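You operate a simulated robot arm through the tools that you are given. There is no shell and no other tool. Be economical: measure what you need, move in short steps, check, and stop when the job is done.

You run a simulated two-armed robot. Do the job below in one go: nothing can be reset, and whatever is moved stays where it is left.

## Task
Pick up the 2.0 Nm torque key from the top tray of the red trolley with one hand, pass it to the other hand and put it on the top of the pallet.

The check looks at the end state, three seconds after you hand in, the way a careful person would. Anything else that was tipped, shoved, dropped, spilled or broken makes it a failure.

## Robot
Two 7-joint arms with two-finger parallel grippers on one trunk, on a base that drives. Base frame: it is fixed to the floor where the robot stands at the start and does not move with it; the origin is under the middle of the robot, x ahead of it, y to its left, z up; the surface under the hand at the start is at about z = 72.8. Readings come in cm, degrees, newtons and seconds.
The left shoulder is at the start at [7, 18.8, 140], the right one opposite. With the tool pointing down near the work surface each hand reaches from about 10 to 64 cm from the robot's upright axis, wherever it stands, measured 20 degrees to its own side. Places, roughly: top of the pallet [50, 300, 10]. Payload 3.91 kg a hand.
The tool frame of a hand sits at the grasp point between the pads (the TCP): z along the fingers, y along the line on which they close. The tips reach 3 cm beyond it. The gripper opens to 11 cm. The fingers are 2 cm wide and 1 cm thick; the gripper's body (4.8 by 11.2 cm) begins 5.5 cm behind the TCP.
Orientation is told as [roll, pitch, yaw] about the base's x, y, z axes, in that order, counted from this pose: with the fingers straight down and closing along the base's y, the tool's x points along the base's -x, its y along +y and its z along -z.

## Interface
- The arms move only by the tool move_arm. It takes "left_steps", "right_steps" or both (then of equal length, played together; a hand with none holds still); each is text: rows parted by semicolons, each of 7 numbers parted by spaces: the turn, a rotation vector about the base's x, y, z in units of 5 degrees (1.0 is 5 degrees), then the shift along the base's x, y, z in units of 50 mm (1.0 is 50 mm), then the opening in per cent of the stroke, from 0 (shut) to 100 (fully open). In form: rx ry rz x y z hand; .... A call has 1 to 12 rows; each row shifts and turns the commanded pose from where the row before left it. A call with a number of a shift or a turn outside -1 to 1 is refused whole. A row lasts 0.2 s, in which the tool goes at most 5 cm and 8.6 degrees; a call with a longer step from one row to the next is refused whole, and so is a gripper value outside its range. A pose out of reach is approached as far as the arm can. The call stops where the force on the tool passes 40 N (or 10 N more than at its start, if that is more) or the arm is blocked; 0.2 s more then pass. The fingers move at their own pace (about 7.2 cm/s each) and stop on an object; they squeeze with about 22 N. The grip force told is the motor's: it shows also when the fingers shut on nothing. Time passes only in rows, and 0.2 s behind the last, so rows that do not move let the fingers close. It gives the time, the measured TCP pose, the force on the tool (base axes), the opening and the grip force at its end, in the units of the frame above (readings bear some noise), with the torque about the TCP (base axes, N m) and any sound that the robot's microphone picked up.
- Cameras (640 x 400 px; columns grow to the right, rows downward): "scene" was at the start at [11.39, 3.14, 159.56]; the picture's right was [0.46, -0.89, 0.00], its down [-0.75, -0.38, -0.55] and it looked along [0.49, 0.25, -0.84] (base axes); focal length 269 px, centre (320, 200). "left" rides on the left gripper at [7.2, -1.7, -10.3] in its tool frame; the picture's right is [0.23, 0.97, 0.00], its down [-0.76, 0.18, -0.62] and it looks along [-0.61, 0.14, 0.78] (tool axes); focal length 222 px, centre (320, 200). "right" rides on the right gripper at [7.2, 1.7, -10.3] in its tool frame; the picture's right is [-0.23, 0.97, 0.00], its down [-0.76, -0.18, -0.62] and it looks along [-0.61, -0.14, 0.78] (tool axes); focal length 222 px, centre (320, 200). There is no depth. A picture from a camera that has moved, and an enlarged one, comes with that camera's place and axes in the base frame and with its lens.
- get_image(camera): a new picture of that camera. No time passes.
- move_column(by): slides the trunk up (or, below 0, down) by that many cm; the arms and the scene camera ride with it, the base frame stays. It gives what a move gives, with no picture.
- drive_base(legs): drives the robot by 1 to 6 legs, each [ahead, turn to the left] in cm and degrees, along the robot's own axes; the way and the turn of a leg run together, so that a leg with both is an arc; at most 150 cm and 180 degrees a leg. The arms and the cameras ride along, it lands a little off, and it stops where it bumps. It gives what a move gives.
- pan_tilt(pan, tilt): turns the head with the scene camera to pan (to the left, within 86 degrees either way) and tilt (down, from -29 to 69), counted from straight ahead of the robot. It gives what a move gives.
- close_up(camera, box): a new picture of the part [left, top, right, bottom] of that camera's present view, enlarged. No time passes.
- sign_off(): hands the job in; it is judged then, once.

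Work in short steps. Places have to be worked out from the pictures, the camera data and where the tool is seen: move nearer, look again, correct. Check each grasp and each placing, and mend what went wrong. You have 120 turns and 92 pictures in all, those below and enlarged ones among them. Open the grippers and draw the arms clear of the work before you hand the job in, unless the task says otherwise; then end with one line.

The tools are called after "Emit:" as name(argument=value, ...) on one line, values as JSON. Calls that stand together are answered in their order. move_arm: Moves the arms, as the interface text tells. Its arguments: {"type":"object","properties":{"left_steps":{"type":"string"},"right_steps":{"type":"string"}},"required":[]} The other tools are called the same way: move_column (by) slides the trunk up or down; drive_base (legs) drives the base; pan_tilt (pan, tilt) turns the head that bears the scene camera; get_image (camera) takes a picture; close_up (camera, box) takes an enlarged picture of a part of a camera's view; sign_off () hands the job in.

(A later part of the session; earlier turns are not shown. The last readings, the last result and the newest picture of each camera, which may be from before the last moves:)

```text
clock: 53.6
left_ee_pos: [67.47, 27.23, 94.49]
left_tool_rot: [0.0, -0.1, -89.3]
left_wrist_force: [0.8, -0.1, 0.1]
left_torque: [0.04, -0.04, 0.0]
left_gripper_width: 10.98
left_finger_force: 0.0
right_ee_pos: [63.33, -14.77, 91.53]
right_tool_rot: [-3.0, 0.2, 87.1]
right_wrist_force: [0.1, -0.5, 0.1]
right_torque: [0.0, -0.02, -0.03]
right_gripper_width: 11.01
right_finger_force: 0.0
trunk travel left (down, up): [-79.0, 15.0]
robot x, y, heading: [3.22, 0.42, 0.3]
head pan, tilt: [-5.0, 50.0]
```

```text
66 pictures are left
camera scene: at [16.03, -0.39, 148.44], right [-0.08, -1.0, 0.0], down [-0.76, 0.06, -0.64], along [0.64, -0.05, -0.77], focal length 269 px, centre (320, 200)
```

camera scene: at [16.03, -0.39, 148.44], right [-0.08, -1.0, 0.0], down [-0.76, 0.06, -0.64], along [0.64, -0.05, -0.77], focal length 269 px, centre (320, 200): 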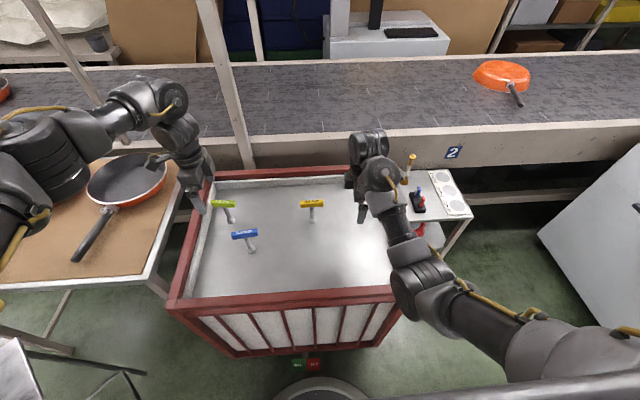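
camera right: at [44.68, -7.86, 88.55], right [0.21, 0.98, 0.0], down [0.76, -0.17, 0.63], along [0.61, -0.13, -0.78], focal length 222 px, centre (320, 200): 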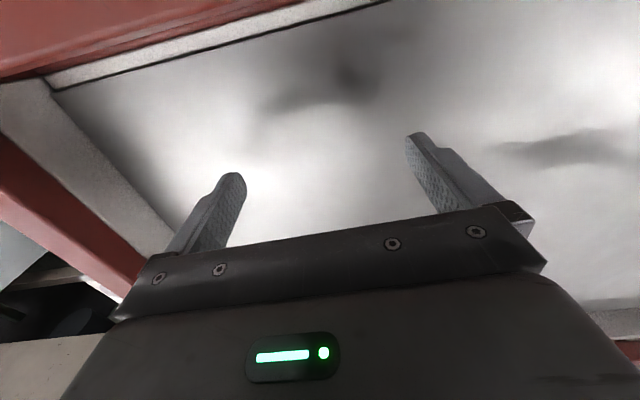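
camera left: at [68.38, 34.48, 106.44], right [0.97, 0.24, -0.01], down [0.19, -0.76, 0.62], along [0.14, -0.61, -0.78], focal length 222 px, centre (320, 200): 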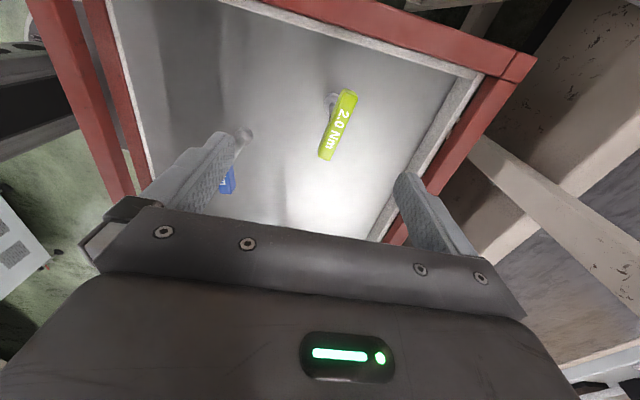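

Clearance is good. I'll move the left hand to directly above the handle at this height and check with its camera.

Emit:
move_arm(left_steps="0 0 -0.1 0.3 0.03 0 100;0 0 0 0.3 0.03 0 100;0 0 0 0.28 0.03 0 100;0 0 0 0 0 0 100")

Emit:
get_image(camera="left")

Emit:
close_up(camera="scene", box=[160, 140, 290, 260])

```text
clock: 54.6
left_ee_pos: [72.06, 27.81, 94.43]
left_tool_rot: [0.2, -0.2, -89.8]
left_wrist_force: [1.0, 0.5, 0.4]
left_torque: [-0.01, -0.02, 0.03]
left_gripper_width: 10.96
left_finger_force: 0.2
right_ee_pos: [63.25, -14.61, 91.58]
right_tool_rot: [-3.0, 0.3, 87.2]
right_wrist_force: [-0.1, 0.3, -0.2]
right_torque: [-0.03, 0.0, -0.01]
right_gripper_width: 10.97
right_finger_force: 0.1
trunk travel left (down, up): [-79.0, 15.0]
robot x, y, heading: [2.71, 0.06, 0.6]
head pan, tilt: [-5.0, 50.0]
```

```text
65 pictures are left
camera left: at [70.31, 35.02, 104.77], right [0.97, 0.23, 0.0], down [0.18, -0.76, 0.63], along [0.14, -0.61, -0.78], focal length 222 px, centre (320, 200)
```

left: 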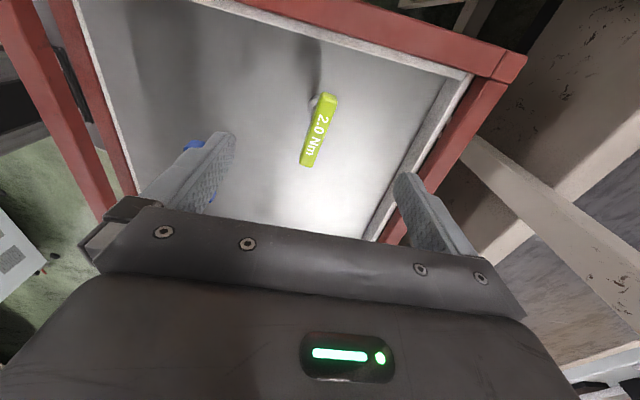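

```text
3.33 times, centred on (225, 200) of scene
camera zoom: at [16.01, -0.21, 148.45], right [-0.08, -1.0, 0.0], down [-0.76, 0.06, -0.64], along [0.64, -0.05, -0.77], focal length 896 px, centre (637, 200)
```

zoom: 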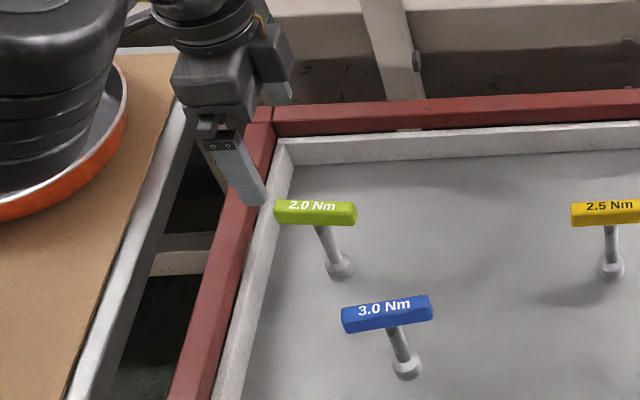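

The handle centre works out at (72.0, 26.4, ≈83), directly below the hand. I'll descend using the trunk: 8 cm down keeps the left arm in reach and leaves the right fingertips above the tray.

Emit:
move_column(by=-8)

Emit:
get_image(camera="left")

Emit:
get_image(camera="scene")

```text
clock: 55.8
left_ee_pos: [72.09, 27.55, 86.39]
left_tool_rot: [0.0, -0.1, -89.7]
left_wrist_force: [-0.5, 0.2, -0.1]
left_torque: [0.02, 0.0, -0.04]
left_gripper_width: 11.0
left_finger_force: 0.0
right_ee_pos: [63.35, -14.71, 83.62]
right_tool_rot: [-3.0, 0.2, 87.2]
right_wrist_force: [0.0, 0.0, 0.2]
right_torque: [-0.01, -0.05, 0.0]
right_gripper_width: 10.97
right_finger_force: 0.2
trunk travel left (down, up): [-71.0, 23.0]
robot x, y, heading: [3.36, 0.51, 0.7]
head pan, tilt: [-5.0, 50.0]
```

```text
63 pictures are left
camera left: at [70.28, 34.88, 96.8], right [0.97, 0.23, 0.0], down [0.18, -0.76, 0.62], along [0.14, -0.61, -0.78], focal length 222 px, centre (320, 200)
```

left: 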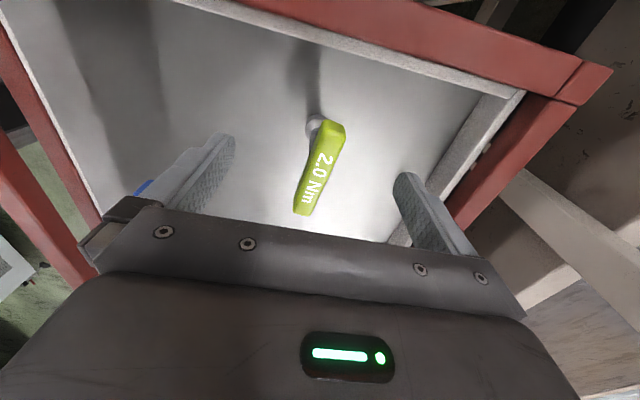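

```text
62 pictures are left
camera scene: at [16.0, -0.4, 140.45], right [-0.08, -1.0, 0.0], down [-0.76, 0.06, -0.64], along [0.64, -0.05, -0.77], focal length 269 px, centre (320, 200)
```

scene: 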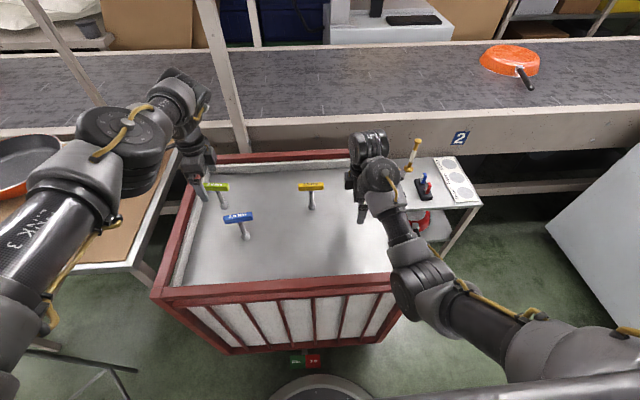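

The handle centre is about (71.8, 27) with the left hand straddling it. I'll drop 2 cm, shift slightly to +y so the other end stays free for the right hand, and close.

Emit:
move_arm(left_steps="0 0 0 -0.04 0.14 -0.2 100;0 0 0 0 0 -0.2 100;0 0 0 0 0 0 60;0 0 0 0 0 0 40;0 0 0 0 0 0 25;0 0 0 0 0 0 10;0 0 0 0 0 0 0;0 0 0 0 0 0 0;0 0 0 0 0 0 0")

Emit:
get_image(camera="left")

Emit:
close_up(camera="scene", box=[160, 140, 290, 260])

```text
clock: 57.8
left_ee_pos: [71.76, 28.29, 84.42]
left_tool_rot: [0.0, -0.1, -89.8]
left_wrist_force: [0.9, 0.8, 0.7]
left_torque: [-0.02, -0.03, 0.02]
left_gripper_width: 1.68
left_finger_force: 21.8
right_ee_pos: [63.32, -14.73, 83.58]
right_tool_rot: [-3.0, 0.2, 87.2]
right_wrist_force: [-0.3, -0.3, 0.3]
right_torque: [0.0, 0.0, -0.03]
right_gripper_width: 10.98
right_finger_force: 0.0
trunk travel left (down, up): [-71.0, 23.0]
robot x, y, heading: [3.62, 0.38, 0.9]
head pan, tilt: [-5.0, 50.0]
```

```text
61 pictures are left
camera left: at [69.99, 35.53, 94.84], right [0.97, 0.23, 0.0], down [0.18, -0.76, 0.62], along [0.14, -0.61, -0.78], focal length 222 px, centre (320, 200)
```

left: 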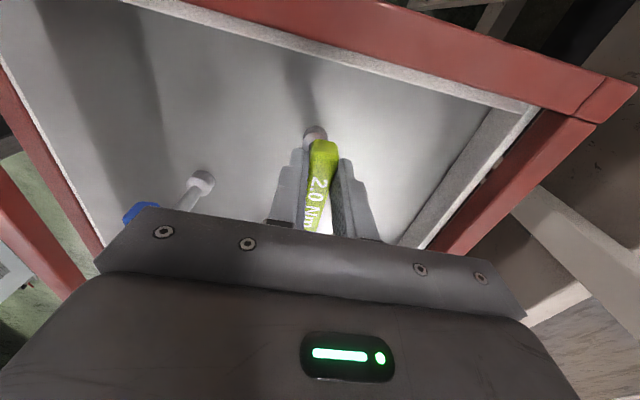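

```text
3.33 times, centred on (225, 200) of scene
camera zoom: at [16.02, -0.4, 140.44], right [-0.08, -1.0, 0.0], down [-0.76, 0.06, -0.64], along [0.64, -0.05, -0.77], focal length 896 px, centre (637, 200)
```

zoom: 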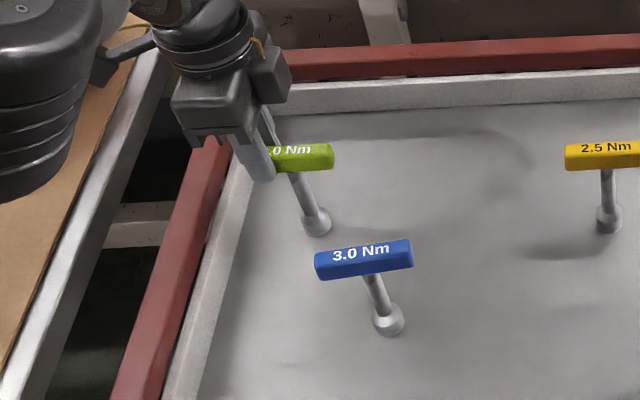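

The left hand has gripped the handle near its +y end (1.68 cm, 22 N). I'll raise the whole trunk to lift the key straight up.

Emit:
move_column(by=20)

Emit:
get_image(camera="scene")

```text
clock: 59.9
left_ee_pos: [71.76, 28.29, 104.39]
left_tool_rot: [0.0, -0.1, -89.7]
left_wrist_force: [-0.8, -0.1, -2.6]
left_torque: [0.02, 0.03, 0.0]
left_gripper_width: 1.67
left_finger_force: 22.2
right_ee_pos: [63.34, -14.76, 103.5]
right_tool_rot: [-3.0, 0.2, 87.2]
right_wrist_force: [0.7, -0.8, 0.1]
right_torque: [-0.02, -0.03, -0.01]
right_gripper_width: 10.97
right_finger_force: 0.0
trunk travel left (down, up): [-91.0, 3.0]
robot x, y, heading: [3.23, 0.29, 0.5]
head pan, tilt: [-5.0, 50.0]
```

```text
59 pictures are left
camera scene: at [16.09, -0.38, 160.43], right [-0.08, -1.0, 0.0], down [-0.76, 0.06, -0.64], along [0.64, -0.05, -0.77], focal length 269 px, centre (320, 200)
```

scene: 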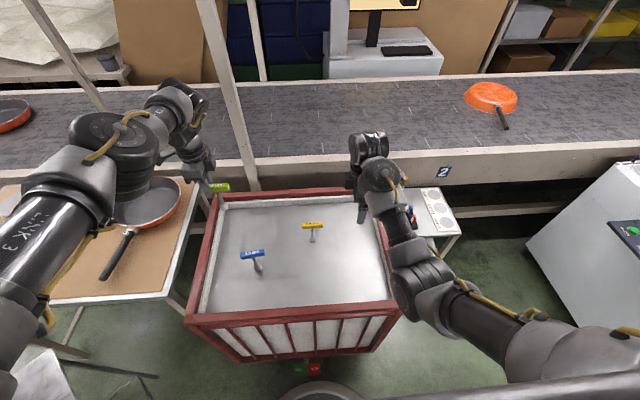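

The key is lifted, weighs about 2.5 N, and the others are undisturbed. I'll back away from the trolley for the handover.

Emit:
drive_base(legs=[[-50, 0]])

Emit:
pan_tilt(pan=8, tilt=48)

Emit:
move_arm(left_steps="0 0 0 -0.4 -0.2 0 0;0 0 0 -0.4 -0.2 0 0;0 0 0 -0.4 -0.2 0 0;0 0 0 -0.4 -0.2 0 0;0 0 0 -0.2 -0.2 0 0;0 0 0 -0.2 -0.2 0 0;0 0 0 0 -0.2 0 0;0 0 0 0 -0.2 0 0;0 0 0 0 -0.2 0 0;0 0 0 0 0 0 0")

Emit:
get_image(camera="scene")

```text
clock: 62.9
left_ee_pos: [21.39, 27.15, 104.38]
left_tool_rot: [-0.1, -0.1, -90.5]
left_wrist_force: [-0.7, 0.1, -1.8]
left_torque: [0.03, -0.04, 0.01]
left_gripper_width: 1.67
left_finger_force: 21.7
right_ee_pos: [12.44, -15.59, 103.52]
right_tool_rot: [-2.9, 0.2, 86.4]
right_wrist_force: [-0.7, 0.3, -0.4]
right_torque: [-0.03, 0.01, -0.01]
right_gripper_width: 11.01
right_finger_force: 0.1
trunk travel left (down, up): [-91.0, 3.0]
robot x, y, heading: [-47.55, 0.07, -0.4]
head pan, tilt: [-5.0, 50.0]
```

```text
clock: 63.6
left_ee_pos: [21.28, 27.24, 104.5]
left_tool_rot: [0.0, -0.1, -90.5]
left_wrist_force: [0.3, -0.8, -2.8]
left_torque: [0.09, -0.01, -0.01]
left_gripper_width: 1.65
left_finger_force: 22.1
right_ee_pos: [12.26, -15.69, 103.55]
right_tool_rot: [-3.0, 0.2, 86.6]
right_wrist_force: [-0.3, 0.3, -0.6]
right_torque: [0.0, 0.02, -0.01]
right_gripper_width: 11.02
right_finger_force: 0.0
trunk travel left (down, up): [-91.0, 3.0]
robot x, y, heading: [-47.71, 0.01, -0.2]
head pan, tilt: [8.0, 48.0]
```

```text
clock: 65.8
left_ee_pos: [11.16, 18.22, 104.36]
left_tool_rot: [0.1, -0.1, -90.5]
left_wrist_force: [1.1, 0.3, -2.5]
left_torque: [0.03, 0.01, -0.01]
left_gripper_width: 1.66
left_finger_force: 22.2
right_ee_pos: [12.32, -15.72, 103.54]
right_tool_rot: [-3.0, 0.2, 86.5]
right_wrist_force: [-0.9, 0.1, -0.2]
right_torque: [0.0, -0.03, -0.01]
right_gripper_width: 11.01
right_finger_force: 0.0
trunk travel left (down, up): [-91.0, 3.0]
robot x, y, heading: [-47.21, -0.06, 0.1]
head pan, tilt: [8.0, 48.0]
```

```text
58 pictures are left
camera scene: at [-34.58, 1.05, 160.71], right [0.14, -0.99, 0.0], down [-0.74, -0.1, -0.67], along [0.66, 0.09, -0.74], focal length 269 px, centre (320, 200)
```

scene: 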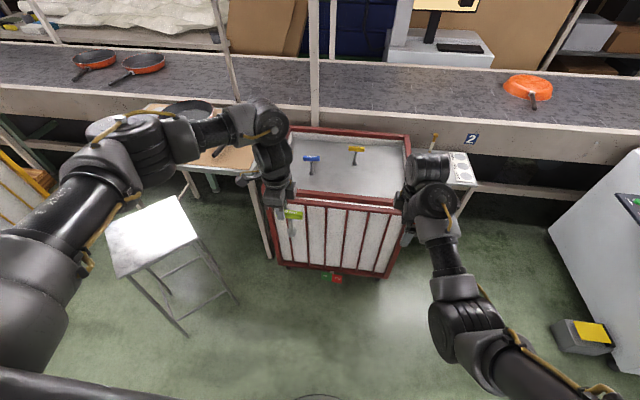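

The key hangs upright in the left hand over free floor. I'll set the right hand 8 cm lower and lean it about 35° (fingers toward +y), since the left can bring the key to it.

Emit:
move_arm(right_steps="0.6 0 0.7 0 0 -0.4 100;0 0 0 0 0 -0.4 100;0 0 0 0 0 -0.4 100;0 0 0 0 0 -0.4 100;1 0 0 0 0 0 100;1 0 0 0 0 0 100;1 0 0 0 0 0 100;1 0 0 0 0 0 100;1 0 0 0 0 0 100;1 0 0 0 0 0 100;1 0 0 0 0 0 100;0 0 0 0 0 0 100")

Emit:
get_image(camera="scene")

Emit:
get_image(camera="right")

```text
clock: 68.7
left_ee_pos: [11.08, 18.28, 104.35]
left_tool_rot: [0.0, -0.1, -90.5]
left_wrist_force: [-0.4, -0.3, -2.2]
left_torque: [0.06, -0.02, 0.01]
left_gripper_width: 1.66
left_finger_force: 21.9
right_ee_pos: [12.63, -18.63, 95.32]
right_tool_rot: [-3.1, -35.7, 88.8]
right_wrist_force: [0.1, 0.3, 0.2]
right_torque: [0.0, -0.01, 0.04]
right_gripper_width: 10.96
right_finger_force: 0.0
trunk travel left (down, up): [-91.0, 3.0]
robot x, y, heading: [-47.84, 0.11, -0.2]
head pan, tilt: [8.0, 48.0]
stopped in row 12 (right hand): the arm was blocked; the commanded pose is now the measured one
```

```text
57 pictures are left
camera scene: at [-34.58, 0.97, 160.71], right [0.14, -0.99, 0.0], down [-0.74, -0.1, -0.67], along [0.66, 0.09, -0.74], focal length 269 px, centre (320, 200)
```

scene: 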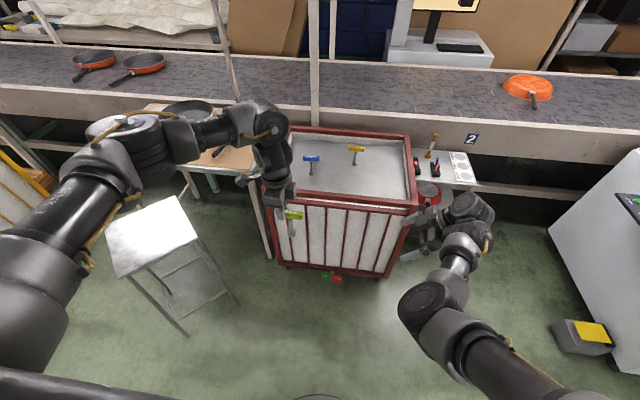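

```text
56 pictures are left
camera right: at [10.25, -30.24, 99.39], right [-0.97, 0.24, 0.09], down [0.15, 0.25, 0.96], along [0.2, 0.94, -0.27], focal length 222 px, centre (320, 200)
```

right: 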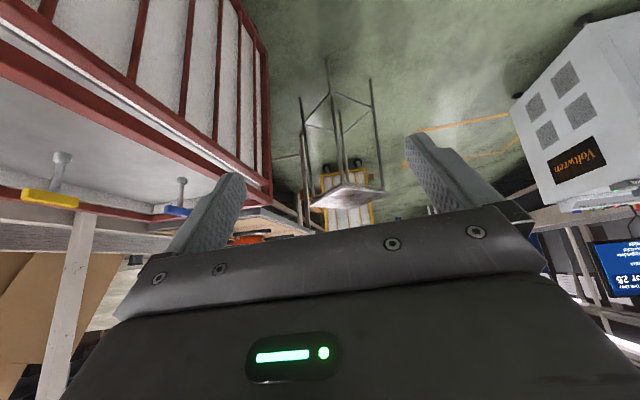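

The right hand is set at (12.6, -18.6, 95.3), leaning 36°. I'll bring the key over with the left to y≈-4 at matching height, level the right hand's closing axis, and look.

Emit:
move_arm(left_steps="0 0 0.1 0.03 -0.44 -0.16 0;0 0 0 0.03 -0.44 -0.16 0;0 0 0 0.03 -0.44 -0.16 0;0 0 0 0.03 -0.44 -0.16 0;0 0 0 0.03 -0.44 -0.16 0;0 0 0 0.03 -0.44 -0.16 0;0 0 0 0.03 -0.44 -0.16 0;0 0 0 0.03 -0.44 -0.16 0;0 0 0 0.03 -0.44 -0.16 0;0 0 0 0.03 -0.44 -0.16 0;0 0 0 0 0 0 0", right_steps="0 -0.3 0 0 0 0 100;0 -0.3 0 0 0 0 100;0 0 0 0 0 0 100;0 0 0 0 0 0 100;0 0 0 0 0 0 100;0 0 0 0 0 0 100;0 0 0 0 0 0 100;0 0 0 0 0 0 100;0 0 0 0 0 0 100;0 0 0 0 0 0 100;0 0 0 0 0 0 100")

Emit:
get_image(camera="scene")

Emit:
get_image(camera="right")

```text
clock: 71.0
left_ee_pos: [12.97, -3.76, 96.73]
left_tool_rot: [1.4, -1.1, -90.1]
left_wrist_force: [-0.5, 1.2, -2.2]
left_torque: [0.02, 0.04, -0.01]
left_gripper_width: 1.65
left_finger_force: 22.4
left hand out of reach, approached as far as the arm can: row 10
right_ee_pos: [12.92, -19.55, 95.15]
right_tool_rot: [-6.6, -34.8, 90.4]
right_wrist_force: [0.4, 0.6, 0.5]
right_torque: [-0.02, 0.02, -0.01]
right_gripper_width: 10.99
right_finger_force: 0.1
trunk travel left (down, up): [-91.0, 3.0]
robot x, y, heading: [-47.64, -0.2, -0.1]
head pan, tilt: [8.0, 48.0]
```

```text
55 pictures are left
camera scene: at [-34.43, 1.3, 160.69], right [0.14, -0.99, 0.0], down [-0.74, -0.1, -0.67], along [0.66, 0.09, -0.74], focal length 269 px, centre (320, 200)
```

scene: 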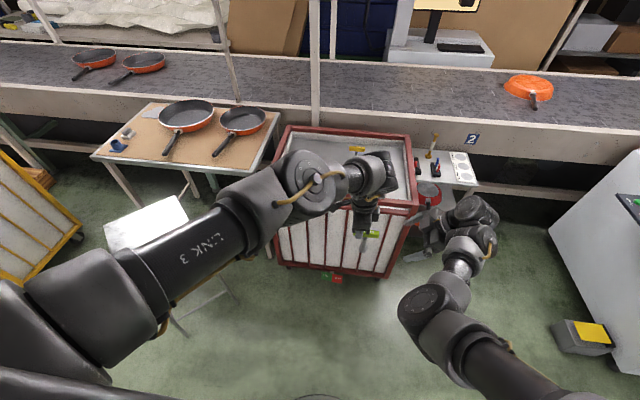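

```text
54 pictures are left
camera right: at [10.13, -30.96, 99.26], right [-0.97, 0.25, 0.04], down [0.1, 0.26, 0.96], along [0.23, 0.93, -0.28], focal length 222 px, centre (320, 200)
```

right: 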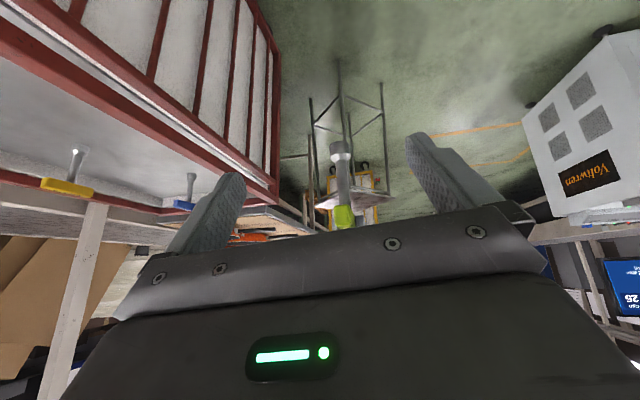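

The left is at its reach limit at y=-3.8, so the right must come over. I'll try moving the right hand +y while dropping it, since going lower has relaxed its joints before; the left goes down with it.

Emit:
move_arm(left_steps="0 0 0 -0.1 0 -0.3 0;0 0 0 -0.1 0 -0.3 0;0 0 0 -0.1 0 -0.3 0;0 0 0 0 0 -0.3 0;0 0 0 0 0 -0.3 0;0 0 0 0 0 0 0", right_steps="0 0 0 0 0.1 -0.4 100;0 0 0 0 0.2 -0.4 100;0 0 0 0 0.2 -0.3 100;0 0 0 0 0.2 -0.2 100;0 0 0 0 0.2 -0.2 100;0 0 0 0 0 0 100")

```text
clock: 72.5
left_ee_pos: [10.12, -2.8, 89.6]
left_tool_rot: [0.2, -0.4, -90.0]
left_wrist_force: [0.3, 1.0, -2.1]
left_torque: [0.1, 0.01, -0.03]
left_gripper_width: 1.66
left_finger_force: 22.3
left hand out of reach, approached as far as the arm can: row 3, 4, 5
right_ee_pos: [12.37, -13.7, 87.69]
right_tool_rot: [-6.7, -36.0, 91.1]
right_wrist_force: [-0.8, -0.5, 0.3]
right_torque: [-0.03, 0.01, 0.0]
right_gripper_width: 11.02
right_finger_force: 0.1
trunk travel left (down, up): [-91.0, 3.0]
robot x, y, heading: [-47.03, 0.08, -0.1]
head pan, tilt: [8.0, 48.0]
```

The right hand now moves freely at this height. I'll align both in x at about 9, bring the right in to y≈-11, and correct its closing axis, which my last turn tilted the wrong way.

Emit:
move_arm(left_steps="0 0 0 -0.05 0 0 0;0 0 0 -0.05 0 0 0;0 0 0 -0.05 0 0 0;0 0 0 -0.05 0 0 0;0 0 0 0 0 0 0", right_steps="0 0.4 0 -0.16 0.14 0.02 100;0 0.4 0 -0.16 0.14 0.02 100;0 0.35 0 -0.16 0.14 0.02 100;0 0 0 -0.16 0.14 0.02 100;0 0 0 0 0 0 100")

Emit:
get_image(camera="right")

Emit:
get_image(camera="left")

Emit:
get_image(camera="scene")

```text
clock: 73.8
left_ee_pos: [9.14, -2.88, 89.4]
left_tool_rot: [0.0, -0.1, -90.0]
left_wrist_force: [0.0, 0.8, -1.9]
left_torque: [0.02, 0.02, -0.04]
left_gripper_width: 1.67
left_finger_force: 22.4
right_ee_pos: [10.87, -13.85, 88.84]
right_tool_rot: [-1.1, -34.1, 86.5]
right_wrist_force: [-0.7, 0.0, 0.1]
right_torque: [0.03, -0.03, -0.03]
right_gripper_width: 11.02
right_finger_force: 0.1
trunk travel left (down, up): [-91.0, 3.0]
robot x, y, heading: [-47.7, -0.2, -0.4]
head pan, tilt: [8.0, 48.0]
stopped in row 5 (right hand): the arm was blocked; the commanded pose is now the measured one
```

```text
53 pictures are left
camera right: at [8.3, -25.3, 93.3], right [-0.96, 0.26, 0.11], down [0.18, 0.27, 0.95], along [0.21, 0.93, -0.3], focal length 222 px, centre (320, 200)
```

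right: 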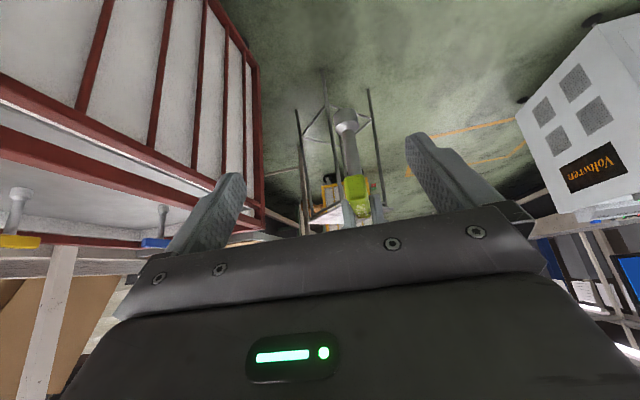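

```text
52 pictures are left
camera left: at [7.47, 4.48, 99.85], right [0.97, 0.23, 0.0], down [0.18, -0.76, 0.62], along [0.14, -0.61, -0.78], focal length 222 px, centre (320, 200)
```

left: 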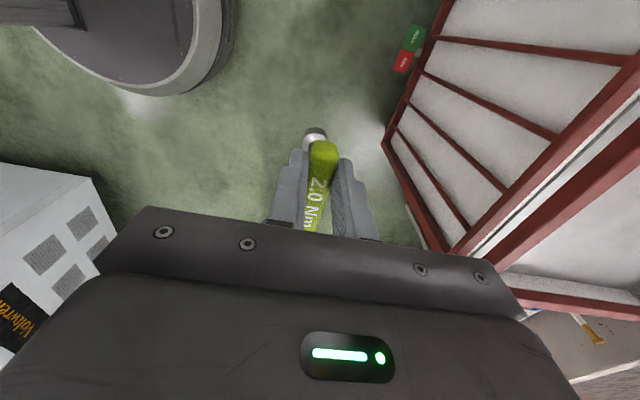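

```text
51 pictures are left
camera scene: at [-34.57, 0.92, 160.71], right [0.14, -0.99, 0.0], down [-0.74, -0.1, -0.67], along [0.66, 0.09, -0.74], focal length 269 px, centre (320, 200)
```

scene: 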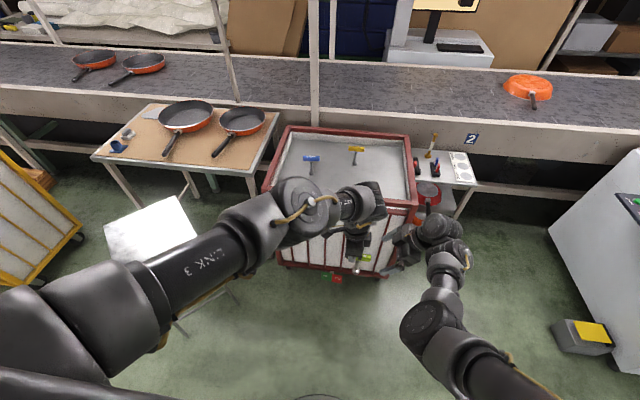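

The right blocks when moving further in with this much lean. I'll split the lean: take the right down to about 17° and tilt the left about 15° the opposite way, which also extends its reach toward -y.

Emit:
move_arm(left_steps="0 0 0 0.05 0 0 0;-1 0 0 0.05 -0.1 0.05 0;-1 0 0 0.05 -0.1 0.05 0;-1 0 0 0 -0.1 0.05 0;0 0 0 0 0 0 0;0 0 0 0 0 0 0;0 0 0 0 0 0 0;0 0 0 0 0 0 0", right_steps="-1 0 0 0 0 0 100;-1 0 0 0 0 0 100;-1 0 0 0 0 0 100;-0.5 0 0.4 0 0.1 0 100;0 0 0.4 0 0.1 0 100;0 0 0 0 0.1 0 100;0 0 0 0 0.1 0 100;0 0 0 0 0 0 100")

Emit:
get_image(camera="right")

```text
clock: 75.7
left_ee_pos: [9.8, -4.35, 90.13]
left_tool_rot: [-0.2, -15.1, -90.1]
left_wrist_force: [0.6, 0.4, -1.7]
left_torque: [0.08, 0.01, 0.01]
left_gripper_width: 1.69
left_finger_force: 21.9
right_ee_pos: [10.69, -11.37, 88.77]
right_tool_rot: [-2.1, -16.9, 91.2]
right_wrist_force: [-0.6, 0.2, -0.4]
right_torque: [0.01, 0.02, -0.03]
right_gripper_width: 10.99
right_finger_force: 0.0
trunk travel left (down, up): [-91.0, 3.0]
robot x, y, heading: [-47.65, -0.18, -0.1]
head pan, tilt: [8.0, 48.0]
```

```text
50 pictures are left
camera right: at [8.92, -21.22, 96.4], right [-0.98, 0.21, 0.03], down [0.14, 0.55, 0.82], along [0.15, 0.81, -0.57], focal length 222 px, centre (320, 200)
```

right: 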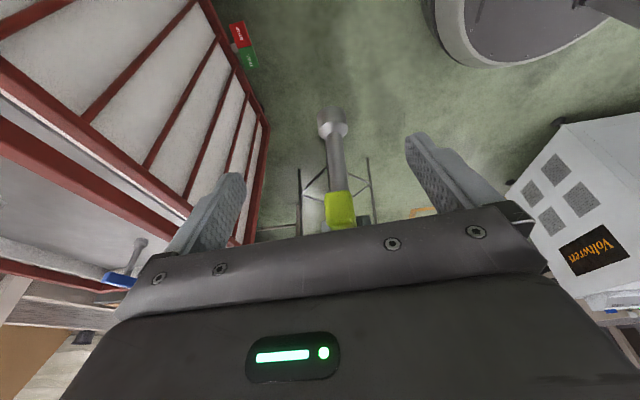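

The pair is well placed. The handle's free part is at about (9.8, -8.9, 90.1), so I'll move the right hand onto it with fingers still open and check before closing.

Emit:
move_arm(right_steps="0 0.3 0 -0.05 0 0.1 100;0 0 0 -0.05 0.1 0.1 100;0 0 0 -0.05 0.15 0.1 100;0 0 0 0 0.2 0 100;0 0 0 0 0 0 100")

Emit:
get_image(camera="right")

Emit:
close_up(camera="scene", box=[310, 180, 470, 290])

```text
clock: 76.8
left_ee_pos: [9.97, -4.0, 90.18]
left_tool_rot: [0.0, -14.9, -89.8]
left_wrist_force: [-3.6, 25.5, 0.9]
left_torque: [-1.81, -0.39, -0.17]
left_gripper_width: 1.66
left_finger_force: 21.8
right_ee_pos: [9.93, -9.31, 90.24]
right_tool_rot: [-0.4, -16.7, 90.3]
right_wrist_force: [5.3, -26.0, -3.8]
right_torque: [1.69, 0.32, -0.12]
right_gripper_width: 11.0
right_finger_force: 0.0
trunk travel left (down, up): [-91.0, 3.0]
robot x, y, heading: [-47.51, -0.08, -0.4]
head pan, tilt: [8.0, 48.0]
```

```text
49 pictures are left
camera right: at [8.25, -19.11, 97.98], right [-0.98, 0.21, 0.06], down [0.17, 0.55, 0.82], along [0.14, 0.81, -0.57], focal length 222 px, centre (320, 200)
```

right: 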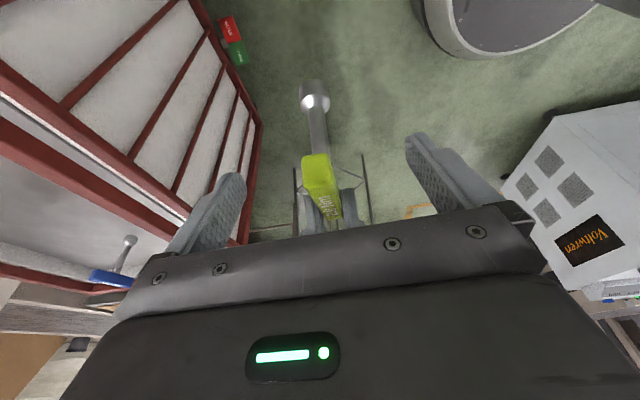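

```text
3.64 times, centred on (390, 235) of scene
camera zoom: at [-34.59, 0.94, 160.71], right [0.14, -0.99, 0.0], down [-0.74, -0.1, -0.67], along [0.66, 0.09, -0.74], focal length 977 px, centre (66, 73)
```

zoom: 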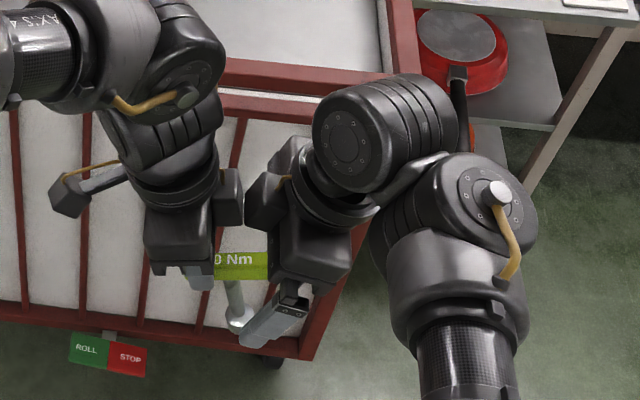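

The boxes on the two grippers just touch (26 N sideways). The handle reaches out to y≈-11, so I can move the right hand back 0.7 cm and lean it 5° more, which still leaves a good grip.

Emit:
move_arm(right_steps="0.5 0 0 0 -0.1 0 100;0.5 0 0 0 -0.05 0 100;0 0 0 0 0 0 100")

```text
clock: 77.7
left_ee_pos: [9.86, -4.41, 90.1]
left_tool_rot: [-0.1, -15.2, -90.0]
left_wrist_force: [-0.5, -0.2, -2.5]
left_torque: [0.1, 0.0, -0.02]
left_gripper_width: 1.68
left_finger_force: 22.0
right_ee_pos: [9.79, -9.85, 90.37]
right_tool_rot: [-0.6, -21.8, 90.8]
right_wrist_force: [-0.2, 0.1, 0.2]
right_torque: [0.02, 0.05, 0.02]
right_gripper_width: 11.02
right_finger_force: 0.0
trunk travel left (down, up): [-91.0, 3.0]
robot x, y, heading: [-47.7, 0.07, 0.0]
head pan, tilt: [8.0, 48.0]
```

The contact is gone and both hands are at x≈9.8. I'll close the right hand on the handle.

Emit:
move_arm(right_steps="0 0 0 0 0 0 60;0 0 0 0 0 0 40;0 0 0 0 0 0 20;0 0 0 0 0 0 5;0 0 0 0 0 0 0;0 0 0 0 0 0 0;0 0 0 0 0 0 0")

Emit:
get_image(camera="right")

Emit:
close_up(camera="scene", box=[310, 180, 470, 290])

```text
clock: 79.2
left_ee_pos: [9.91, -4.28, 90.01]
left_tool_rot: [0.0, -15.1, -89.9]
left_wrist_force: [8.1, -0.7, -4.4]
left_torque: [-0.03, -0.25, 0.3]
left_gripper_width: 1.63
left_finger_force: 21.9
right_ee_pos: [9.98, -9.88, 90.27]
right_tool_rot: [-0.6, -21.9, 90.8]
right_wrist_force: [-8.5, 0.6, 3.8]
right_torque: [0.26, 0.28, 0.14]
right_gripper_width: 1.71
right_finger_force: 22.1
trunk travel left (down, up): [-91.0, 3.0]
robot x, y, heading: [-47.56, 0.05, 0.1]
head pan, tilt: [8.0, 48.0]
```

```text
47 pictures are left
camera right: at [8.32, -20.3, 97.15], right [-0.98, 0.2, 0.07], down [0.17, 0.48, 0.86], along [0.14, 0.86, -0.5], focal length 222 px, centre (320, 200)
```

right: 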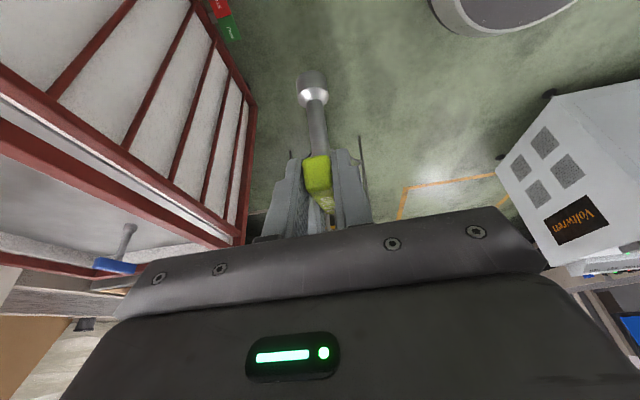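

```text
3.64 times, centred on (390, 235) of scene
camera zoom: at [-34.58, 0.96, 160.71], right [0.14, -0.99, 0.0], down [-0.74, -0.1, -0.67], along [0.66, 0.09, -0.74], focal length 977 px, centre (66, 73)
```

zoom: 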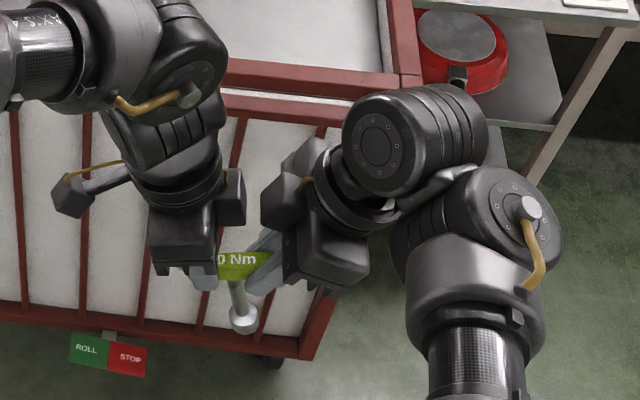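

The right hand holds the handle too (1.71 cm, 22 N). I'll open the left and draw it back along its fingers and to +y.

Emit:
move_arm(left_steps="0 0 0 0 0 0 20;0 0 0 0 0 0 50;0 0 0 0 0 0 100;0 0 0 0 0 0 100;0 0 0 0 0.1 0.3 100;0 0 0 0 0.2 0.3 100;0 0 0 0 0.4 0.3 100;0 0 0 0 0.5 0.2 100;0 0 0 0 0.5 0.2 100;0 0 0 0 0.5 0.2 100;0 0 0 0 0.5 0 100;0 0 0 0 0 0 100")

Emit:
get_image(camera="right")

Emit:
get_image(camera="scene")

```text
clock: 81.8
left_ee_pos: [9.8, 9.13, 97.8]
left_tool_rot: [0.1, -15.2, -90.1]
left_wrist_force: [-0.2, -0.2, -0.6]
left_torque: [-0.02, 0.01, 0.0]
left_gripper_width: 11.0
left_finger_force: 0.2
right_ee_pos: [10.04, -9.94, 90.24]
right_tool_rot: [-0.6, -21.9, 90.6]
right_wrist_force: [0.5, 0.0, 0.5]
right_torque: [-0.05, -0.01, 0.01]
right_gripper_width: 1.71
right_finger_force: 22.1
trunk travel left (down, up): [-91.0, 3.0]
robot x, y, heading: [-47.47, 0.15, -0.3]
head pan, tilt: [8.0, 48.0]
```

```text
45 pictures are left
camera right: at [8.3, -20.36, 97.11], right [-0.98, 0.2, 0.08], down [0.17, 0.48, 0.86], along [0.14, 0.86, -0.5], focal length 222 px, centre (320, 200)
```

right: 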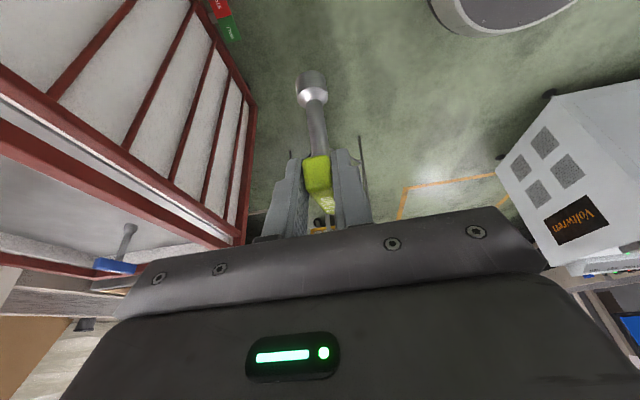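

```text
44 pictures are left
camera scene: at [-34.57, 0.88, 160.71], right [0.14, -0.99, 0.0], down [-0.74, -0.1, -0.67], along [0.66, 0.09, -0.74], focal length 269 px, centre (320, 200)
```

scene: 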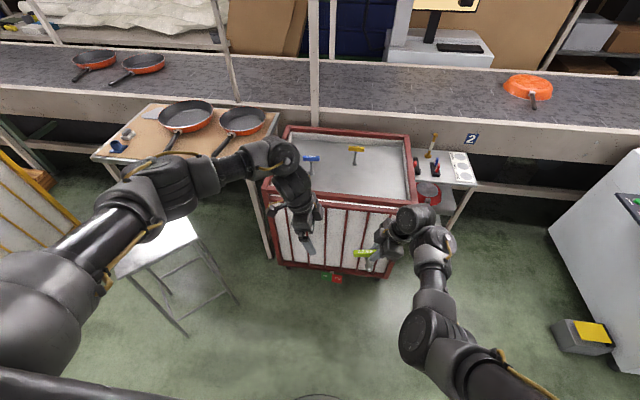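

The handover worked: the key stays in the right hand alone. I'll turn left in place to face +y and look along the way to the pallet.

Emit:
drive_base(legs=[[0, 90]])

Emit:
pan_tilt(pan=-15, tilt=22)

Emit:
get_image(camera="scene")

Emit:
get_image(camera="right")

```text
clock: 86.1
left_ee_pos: [-56.53, 57.37, 97.76]
left_tool_rot: [0.0, -15.1, -0.2]
left_wrist_force: [0.1, -0.3, -0.2]
left_torque: [-0.02, 0.01, 0.01]
left_gripper_width: 11.0
left_finger_force: 0.1
right_ee_pos: [-37.54, 57.45, 90.16]
right_tool_rot: [-0.7, -21.8, -179.5]
right_wrist_force: [0.2, -0.4, 0.2]
right_torque: [0.02, -0.08, 0.03]
right_gripper_width: 1.69
right_finger_force: 22.1
trunk travel left (down, up): [-91.0, 3.0]
robot x, y, heading: [-47.91, 0.19, 89.7]
head pan, tilt: [8.0, 48.0]
```

```text
clock: 87.0
left_ee_pos: [-56.47, 57.37, 97.83]
left_tool_rot: [0.0, -15.2, -0.2]
left_wrist_force: [-0.1, -0.3, 0.5]
left_torque: [-0.01, 0.02, -0.02]
left_gripper_width: 11.02
left_finger_force: 0.1
right_ee_pos: [-37.46, 57.43, 90.34]
right_tool_rot: [-0.5, -21.8, -179.6]
right_wrist_force: [-0.2, -0.4, 0.0]
right_torque: [-0.02, -0.06, -0.05]
right_gripper_width: 1.71
right_finger_force: 22.3
trunk travel left (down, up): [-91.0, 3.0]
robot x, y, heading: [-47.4, -0.22, 89.6]
head pan, tilt: [-15.0, 22.0]
```

```text
43 pictures are left
camera scene: at [-44.98, 13.91, 164.66], right [0.96, -0.26, 0.0], down [-0.1, -0.36, -0.93], along [0.24, 0.89, -0.38], focal length 269 px, centre (320, 200)
```

scene: 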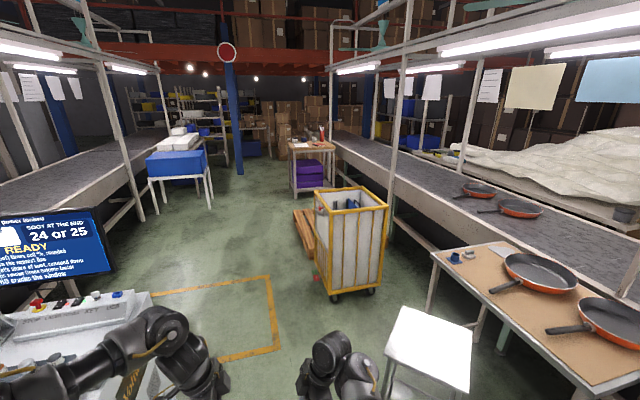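

```text
42 pictures are left
camera right: at [-26.79, 55.86, 97.12], right [-0.21, -0.98, 0.07], down [-0.48, 0.17, 0.86], along [-0.85, 0.14, -0.5], focal length 222 px, centre (320, 200)
```

right: 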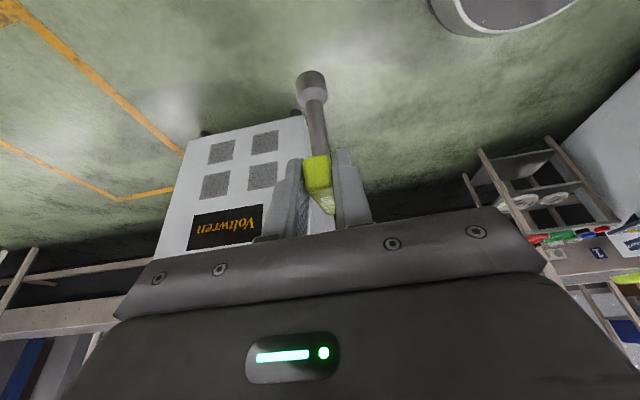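

The lane is clear: the cabinet's edge is at x≈-89, the yellow cart at about x≥0, y 186–240, and the pallet lies behind it at roughly x 5–90, y 235–350. I'll drive along x≈-47 and look again halfway.

Emit:
drive_base(legs=[[145, 0]])

Emit:
pan_tilt(pan=-28, tilt=35)

Emit:
get_image(camera="scene")

```text
clock: 94.3
left_ee_pos: [-49.19, 205.04, 97.72]
left_tool_rot: [0.0, -15.1, -3.0]
left_wrist_force: [-0.2, -0.1, 0.8]
left_torque: [-0.02, -0.01, 0.03]
left_gripper_width: 11.01
left_finger_force: 0.0
right_ee_pos: [-30.29, 204.2, 90.3]
right_tool_rot: [-0.6, -21.8, 177.6]
right_wrist_force: [-0.2, -0.6, -0.5]
right_torque: [0.01, -0.04, 0.01]
right_gripper_width: 1.66
right_finger_force: 21.9
trunk travel left (down, up): [-91.0, 3.0]
robot x, y, heading: [-43.29, 147.24, 86.7]
head pan, tilt: [-15.0, 22.0]
```

```text
clock: 95.0
left_ee_pos: [-49.3, 205.11, 97.82]
left_tool_rot: [0.0, -15.1, -3.0]
left_wrist_force: [0.2, 0.8, -0.4]
left_torque: [-0.02, 0.03, 0.0]
left_gripper_width: 10.98
left_finger_force: 0.1
right_ee_pos: [-30.22, 204.09, 90.2]
right_tool_rot: [-0.6, -21.8, 177.5]
right_wrist_force: [-0.6, 0.2, 0.7]
right_torque: [-0.05, -0.06, 0.0]
right_gripper_width: 1.71
right_finger_force: 21.6
trunk travel left (down, up): [-91.0, 3.0]
robot x, y, heading: [-43.3, 147.38, 87.2]
head pan, tilt: [-28.0, 35.0]
```

```text
41 pictures are left
camera scene: at [-38.26, 159.79, 162.62], right [0.86, -0.52, 0.0], down [-0.3, -0.49, -0.82], along [0.42, 0.7, -0.57], focal length 269 px, centre (320, 200)
```

scene: 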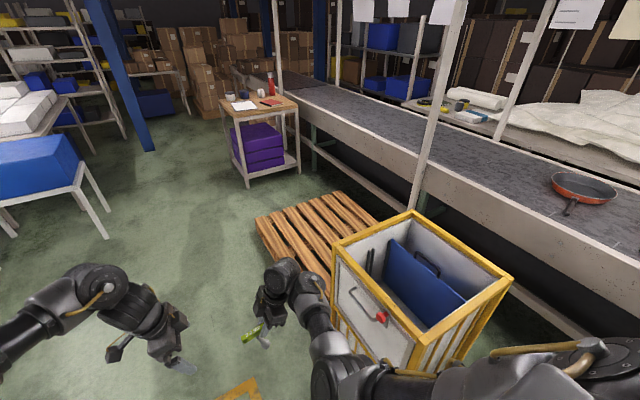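

The pallet is a slatted one at x≈10–100, y≈253–352, with slats running along y. I'll drive on to y≈297, straightening the heading.

Emit:
drive_base(legs=[[148, 4]])

Emit:
drive_base(legs=[[0, -90]])

Emit:
pan_tilt(pan=-5, tilt=50)

Emit:
get_image(camera="scene")

```text
clock: 102.4
left_ee_pos: [-44.43, 354.37, 97.83]
left_tool_rot: [0.0, -15.1, -1.6]
left_wrist_force: [-0.2, -0.1, 0.3]
left_torque: [-0.03, 0.03, 0.0]
left_gripper_width: 11.02
left_finger_force: 0.0
right_ee_pos: [-25.49, 353.79, 90.15]
right_tool_rot: [-0.6, -21.9, 179.1]
right_wrist_force: [0.0, 0.8, 0.4]
right_torque: [-0.03, -0.08, -0.01]
right_gripper_width: 1.68
right_finger_force: 22.4
trunk travel left (down, up): [-91.0, 3.0]
robot x, y, heading: [-36.83, 296.64, 88.6]
head pan, tilt: [-28.0, 35.0]
```

```text
clock: 106.6
left_ee_pos: [20.4, 306.15, 97.87]
left_tool_rot: [0.0, -15.1, -89.7]
left_wrist_force: [0.2, -0.7, -0.5]
left_torque: [-0.02, 0.02, 0.0]
left_gripper_width: 10.98
left_finger_force: 0.0
right_ee_pos: [20.57, 287.08, 90.19]
right_tool_rot: [-0.5, -21.8, 91.1]
right_wrist_force: [0.0, 0.3, 0.6]
right_torque: [-0.07, 0.01, 0.0]
right_gripper_width: 1.69
right_finger_force: 21.8
trunk travel left (down, up): [-91.0, 3.0]
robot x, y, heading: [-36.97, 296.66, -0.0]
head pan, tilt: [-28.0, 35.0]
```

```text
clock: 107.5
left_ee_pos: [20.37, 306.07, 97.87]
left_tool_rot: [0.1, -15.1, -89.7]
left_wrist_force: [0.4, 0.6, -0.4]
left_torque: [-0.02, 0.03, -0.02]
left_gripper_width: 11.01
left_finger_force: 0.0
right_ee_pos: [20.61, 287.14, 90.15]
right_tool_rot: [-0.7, -21.7, 90.9]
right_wrist_force: [0.8, 0.1, 1.1]
right_torque: [-0.03, 0.02, 0.02]
right_gripper_width: 1.71
right_finger_force: 21.8
trunk travel left (down, up): [-91.0, 3.0]
robot x, y, heading: [-36.97, 296.84, 0.4]
head pan, tilt: [-5.0, 50.0]
```

```text
40 pictures are left
camera scene: at [-24.11, 295.98, 160.44], right [-0.08, -1.0, 0.0], down [-0.76, 0.06, -0.64], along [0.64, -0.05, -0.77], focal length 269 px, centre (320, 200)
```

scene: 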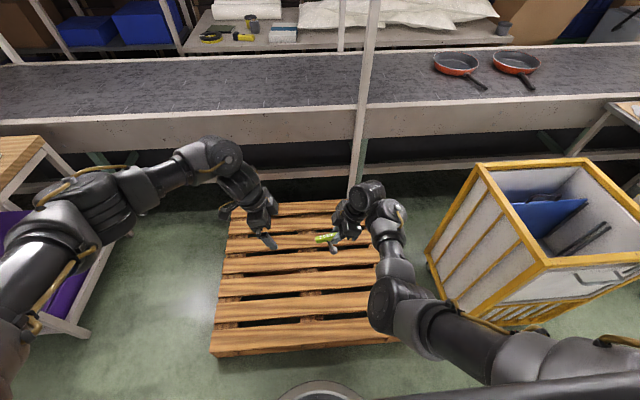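

I'm well placed: pallet front edge at x≈7, the key above it at (20, 287), cart clear at y<222. I'll rotate the right hand 15° so the key hangs upright, easing it outward a bit, and look.

Emit:
move_arm(right_steps="0.6 0 0 0.1 -0.15 -0.2 0;0.6 0 0 0.1 -0.15 -0.2 0;0.6 0 0 0.1 -0.15 -0.2 0;0.6 0 0 0.1 -0.15 -0.1 0;0.6 0 0 0 -0.1 0 0;0 0 0 0 0 0 0")

Emit:
get_image(camera="left")

Emit:
close_up(camera="scene", box=[260, 180, 420, 360])

```text
clock: 108.8
left_ee_pos: [20.45, 306.15, 97.79]
left_tool_rot: [0.0, -15.0, -89.7]
left_wrist_force: [0.0, -0.1, 0.3]
left_torque: [-0.01, 0.02, 0.01]
left_gripper_width: 10.97
left_finger_force: 0.1
right_ee_pos: [22.63, 283.53, 86.71]
right_tool_rot: [-1.0, -36.7, 91.1]
right_wrist_force: [0.5, 0.0, 0.3]
right_torque: [-0.09, -0.04, 0.0]
right_gripper_width: 1.67
right_finger_force: 22.1
trunk travel left (down, up): [-91.0, 3.0]
robot x, y, heading: [-37.21, 296.98, 0.1]
head pan, tilt: [-5.0, 50.0]
```

```text
39 pictures are left
camera left: at [18.62, 315.87, 105.96], right [0.97, 0.22, -0.06], down [0.18, -0.57, 0.8], along [0.15, -0.79, -0.6], focal length 222 px, centre (320, 200)
```

left: 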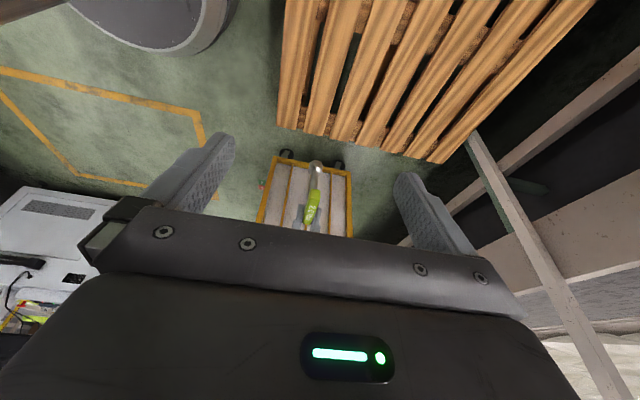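

```text
2.22 times, centred on (340, 270) of scene
camera zoom: at [-24.12, 296.04, 160.44], right [-0.08, -1.0, 0.0], down [-0.76, 0.06, -0.64], along [0.64, -0.05, -0.77], focal length 597 px, centre (276, 44)
```

zoom: 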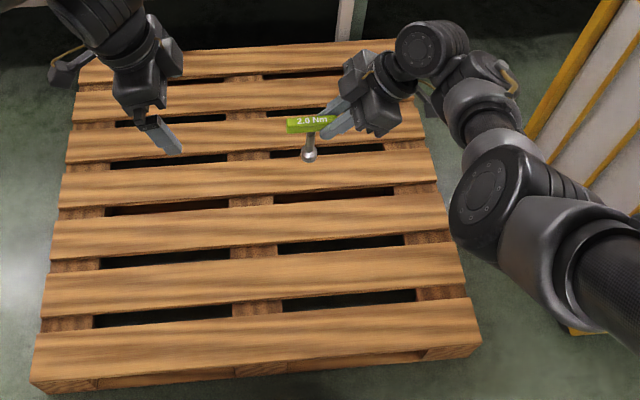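

The key hangs upright. The second slat spans about x 22.6–33 (centre 28), so I'll drive 5 cm ahead, well short of the pallet, and lower the trunk 60 cm to check before contact.

Emit:
drive_base(legs=[[5.3, 0]])

Emit:
move_column(by=-40)

Emit:
get_image(camera="scene")

```text
clock: 109.8
left_ee_pos: [24.99, 306.14, 98.06]
left_tool_rot: [0.4, -15.2, -89.9]
left_wrist_force: [-0.3, 0.7, -1.6]
left_torque: [-0.01, 0.01, 0.0]
left_gripper_width: 10.98
left_finger_force: 0.1
right_ee_pos: [27.17, 283.62, 86.82]
right_tool_rot: [-1.4, -36.7, 91.3]
right_wrist_force: [-0.1, 0.1, -2.9]
right_torque: [0.0, -0.04, -0.05]
right_gripper_width: 1.69
right_finger_force: 22.3
trunk travel left (down, up): [-91.0, 3.0]
robot x, y, heading: [-31.85, 296.77, 0.0]
head pan, tilt: [-5.0, 50.0]
```

```text
clock: 113.6
left_ee_pos: [24.96, 306.07, 58.13]
left_tool_rot: [0.3, -15.1, -89.9]
left_wrist_force: [-0.2, -0.4, 0.4]
left_torque: [0.03, 0.0, 0.01]
left_gripper_width: 11.02
left_finger_force: 0.0
right_ee_pos: [27.39, 283.49, 46.81]
right_tool_rot: [-1.5, -36.8, 91.3]
right_wrist_force: [0.1, -0.3, -0.1]
right_torque: [-0.07, -0.04, -0.02]
right_gripper_width: 1.69
right_finger_force: 22.4
trunk travel left (down, up): [-51.0, 43.0]
robot x, y, heading: [-31.47, 297.18, 0.0]
head pan, tilt: [-5.0, 50.0]
```

```text
37 pictures are left
camera scene: at [-18.79, 296.0, 120.44], right [-0.08, -1.0, 0.0], down [-0.76, 0.06, -0.64], along [0.64, -0.05, -0.77], focal length 269 px, centre (320, 200)
```

scene: 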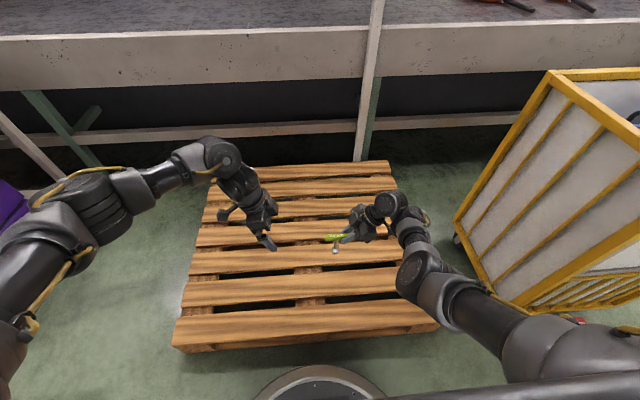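

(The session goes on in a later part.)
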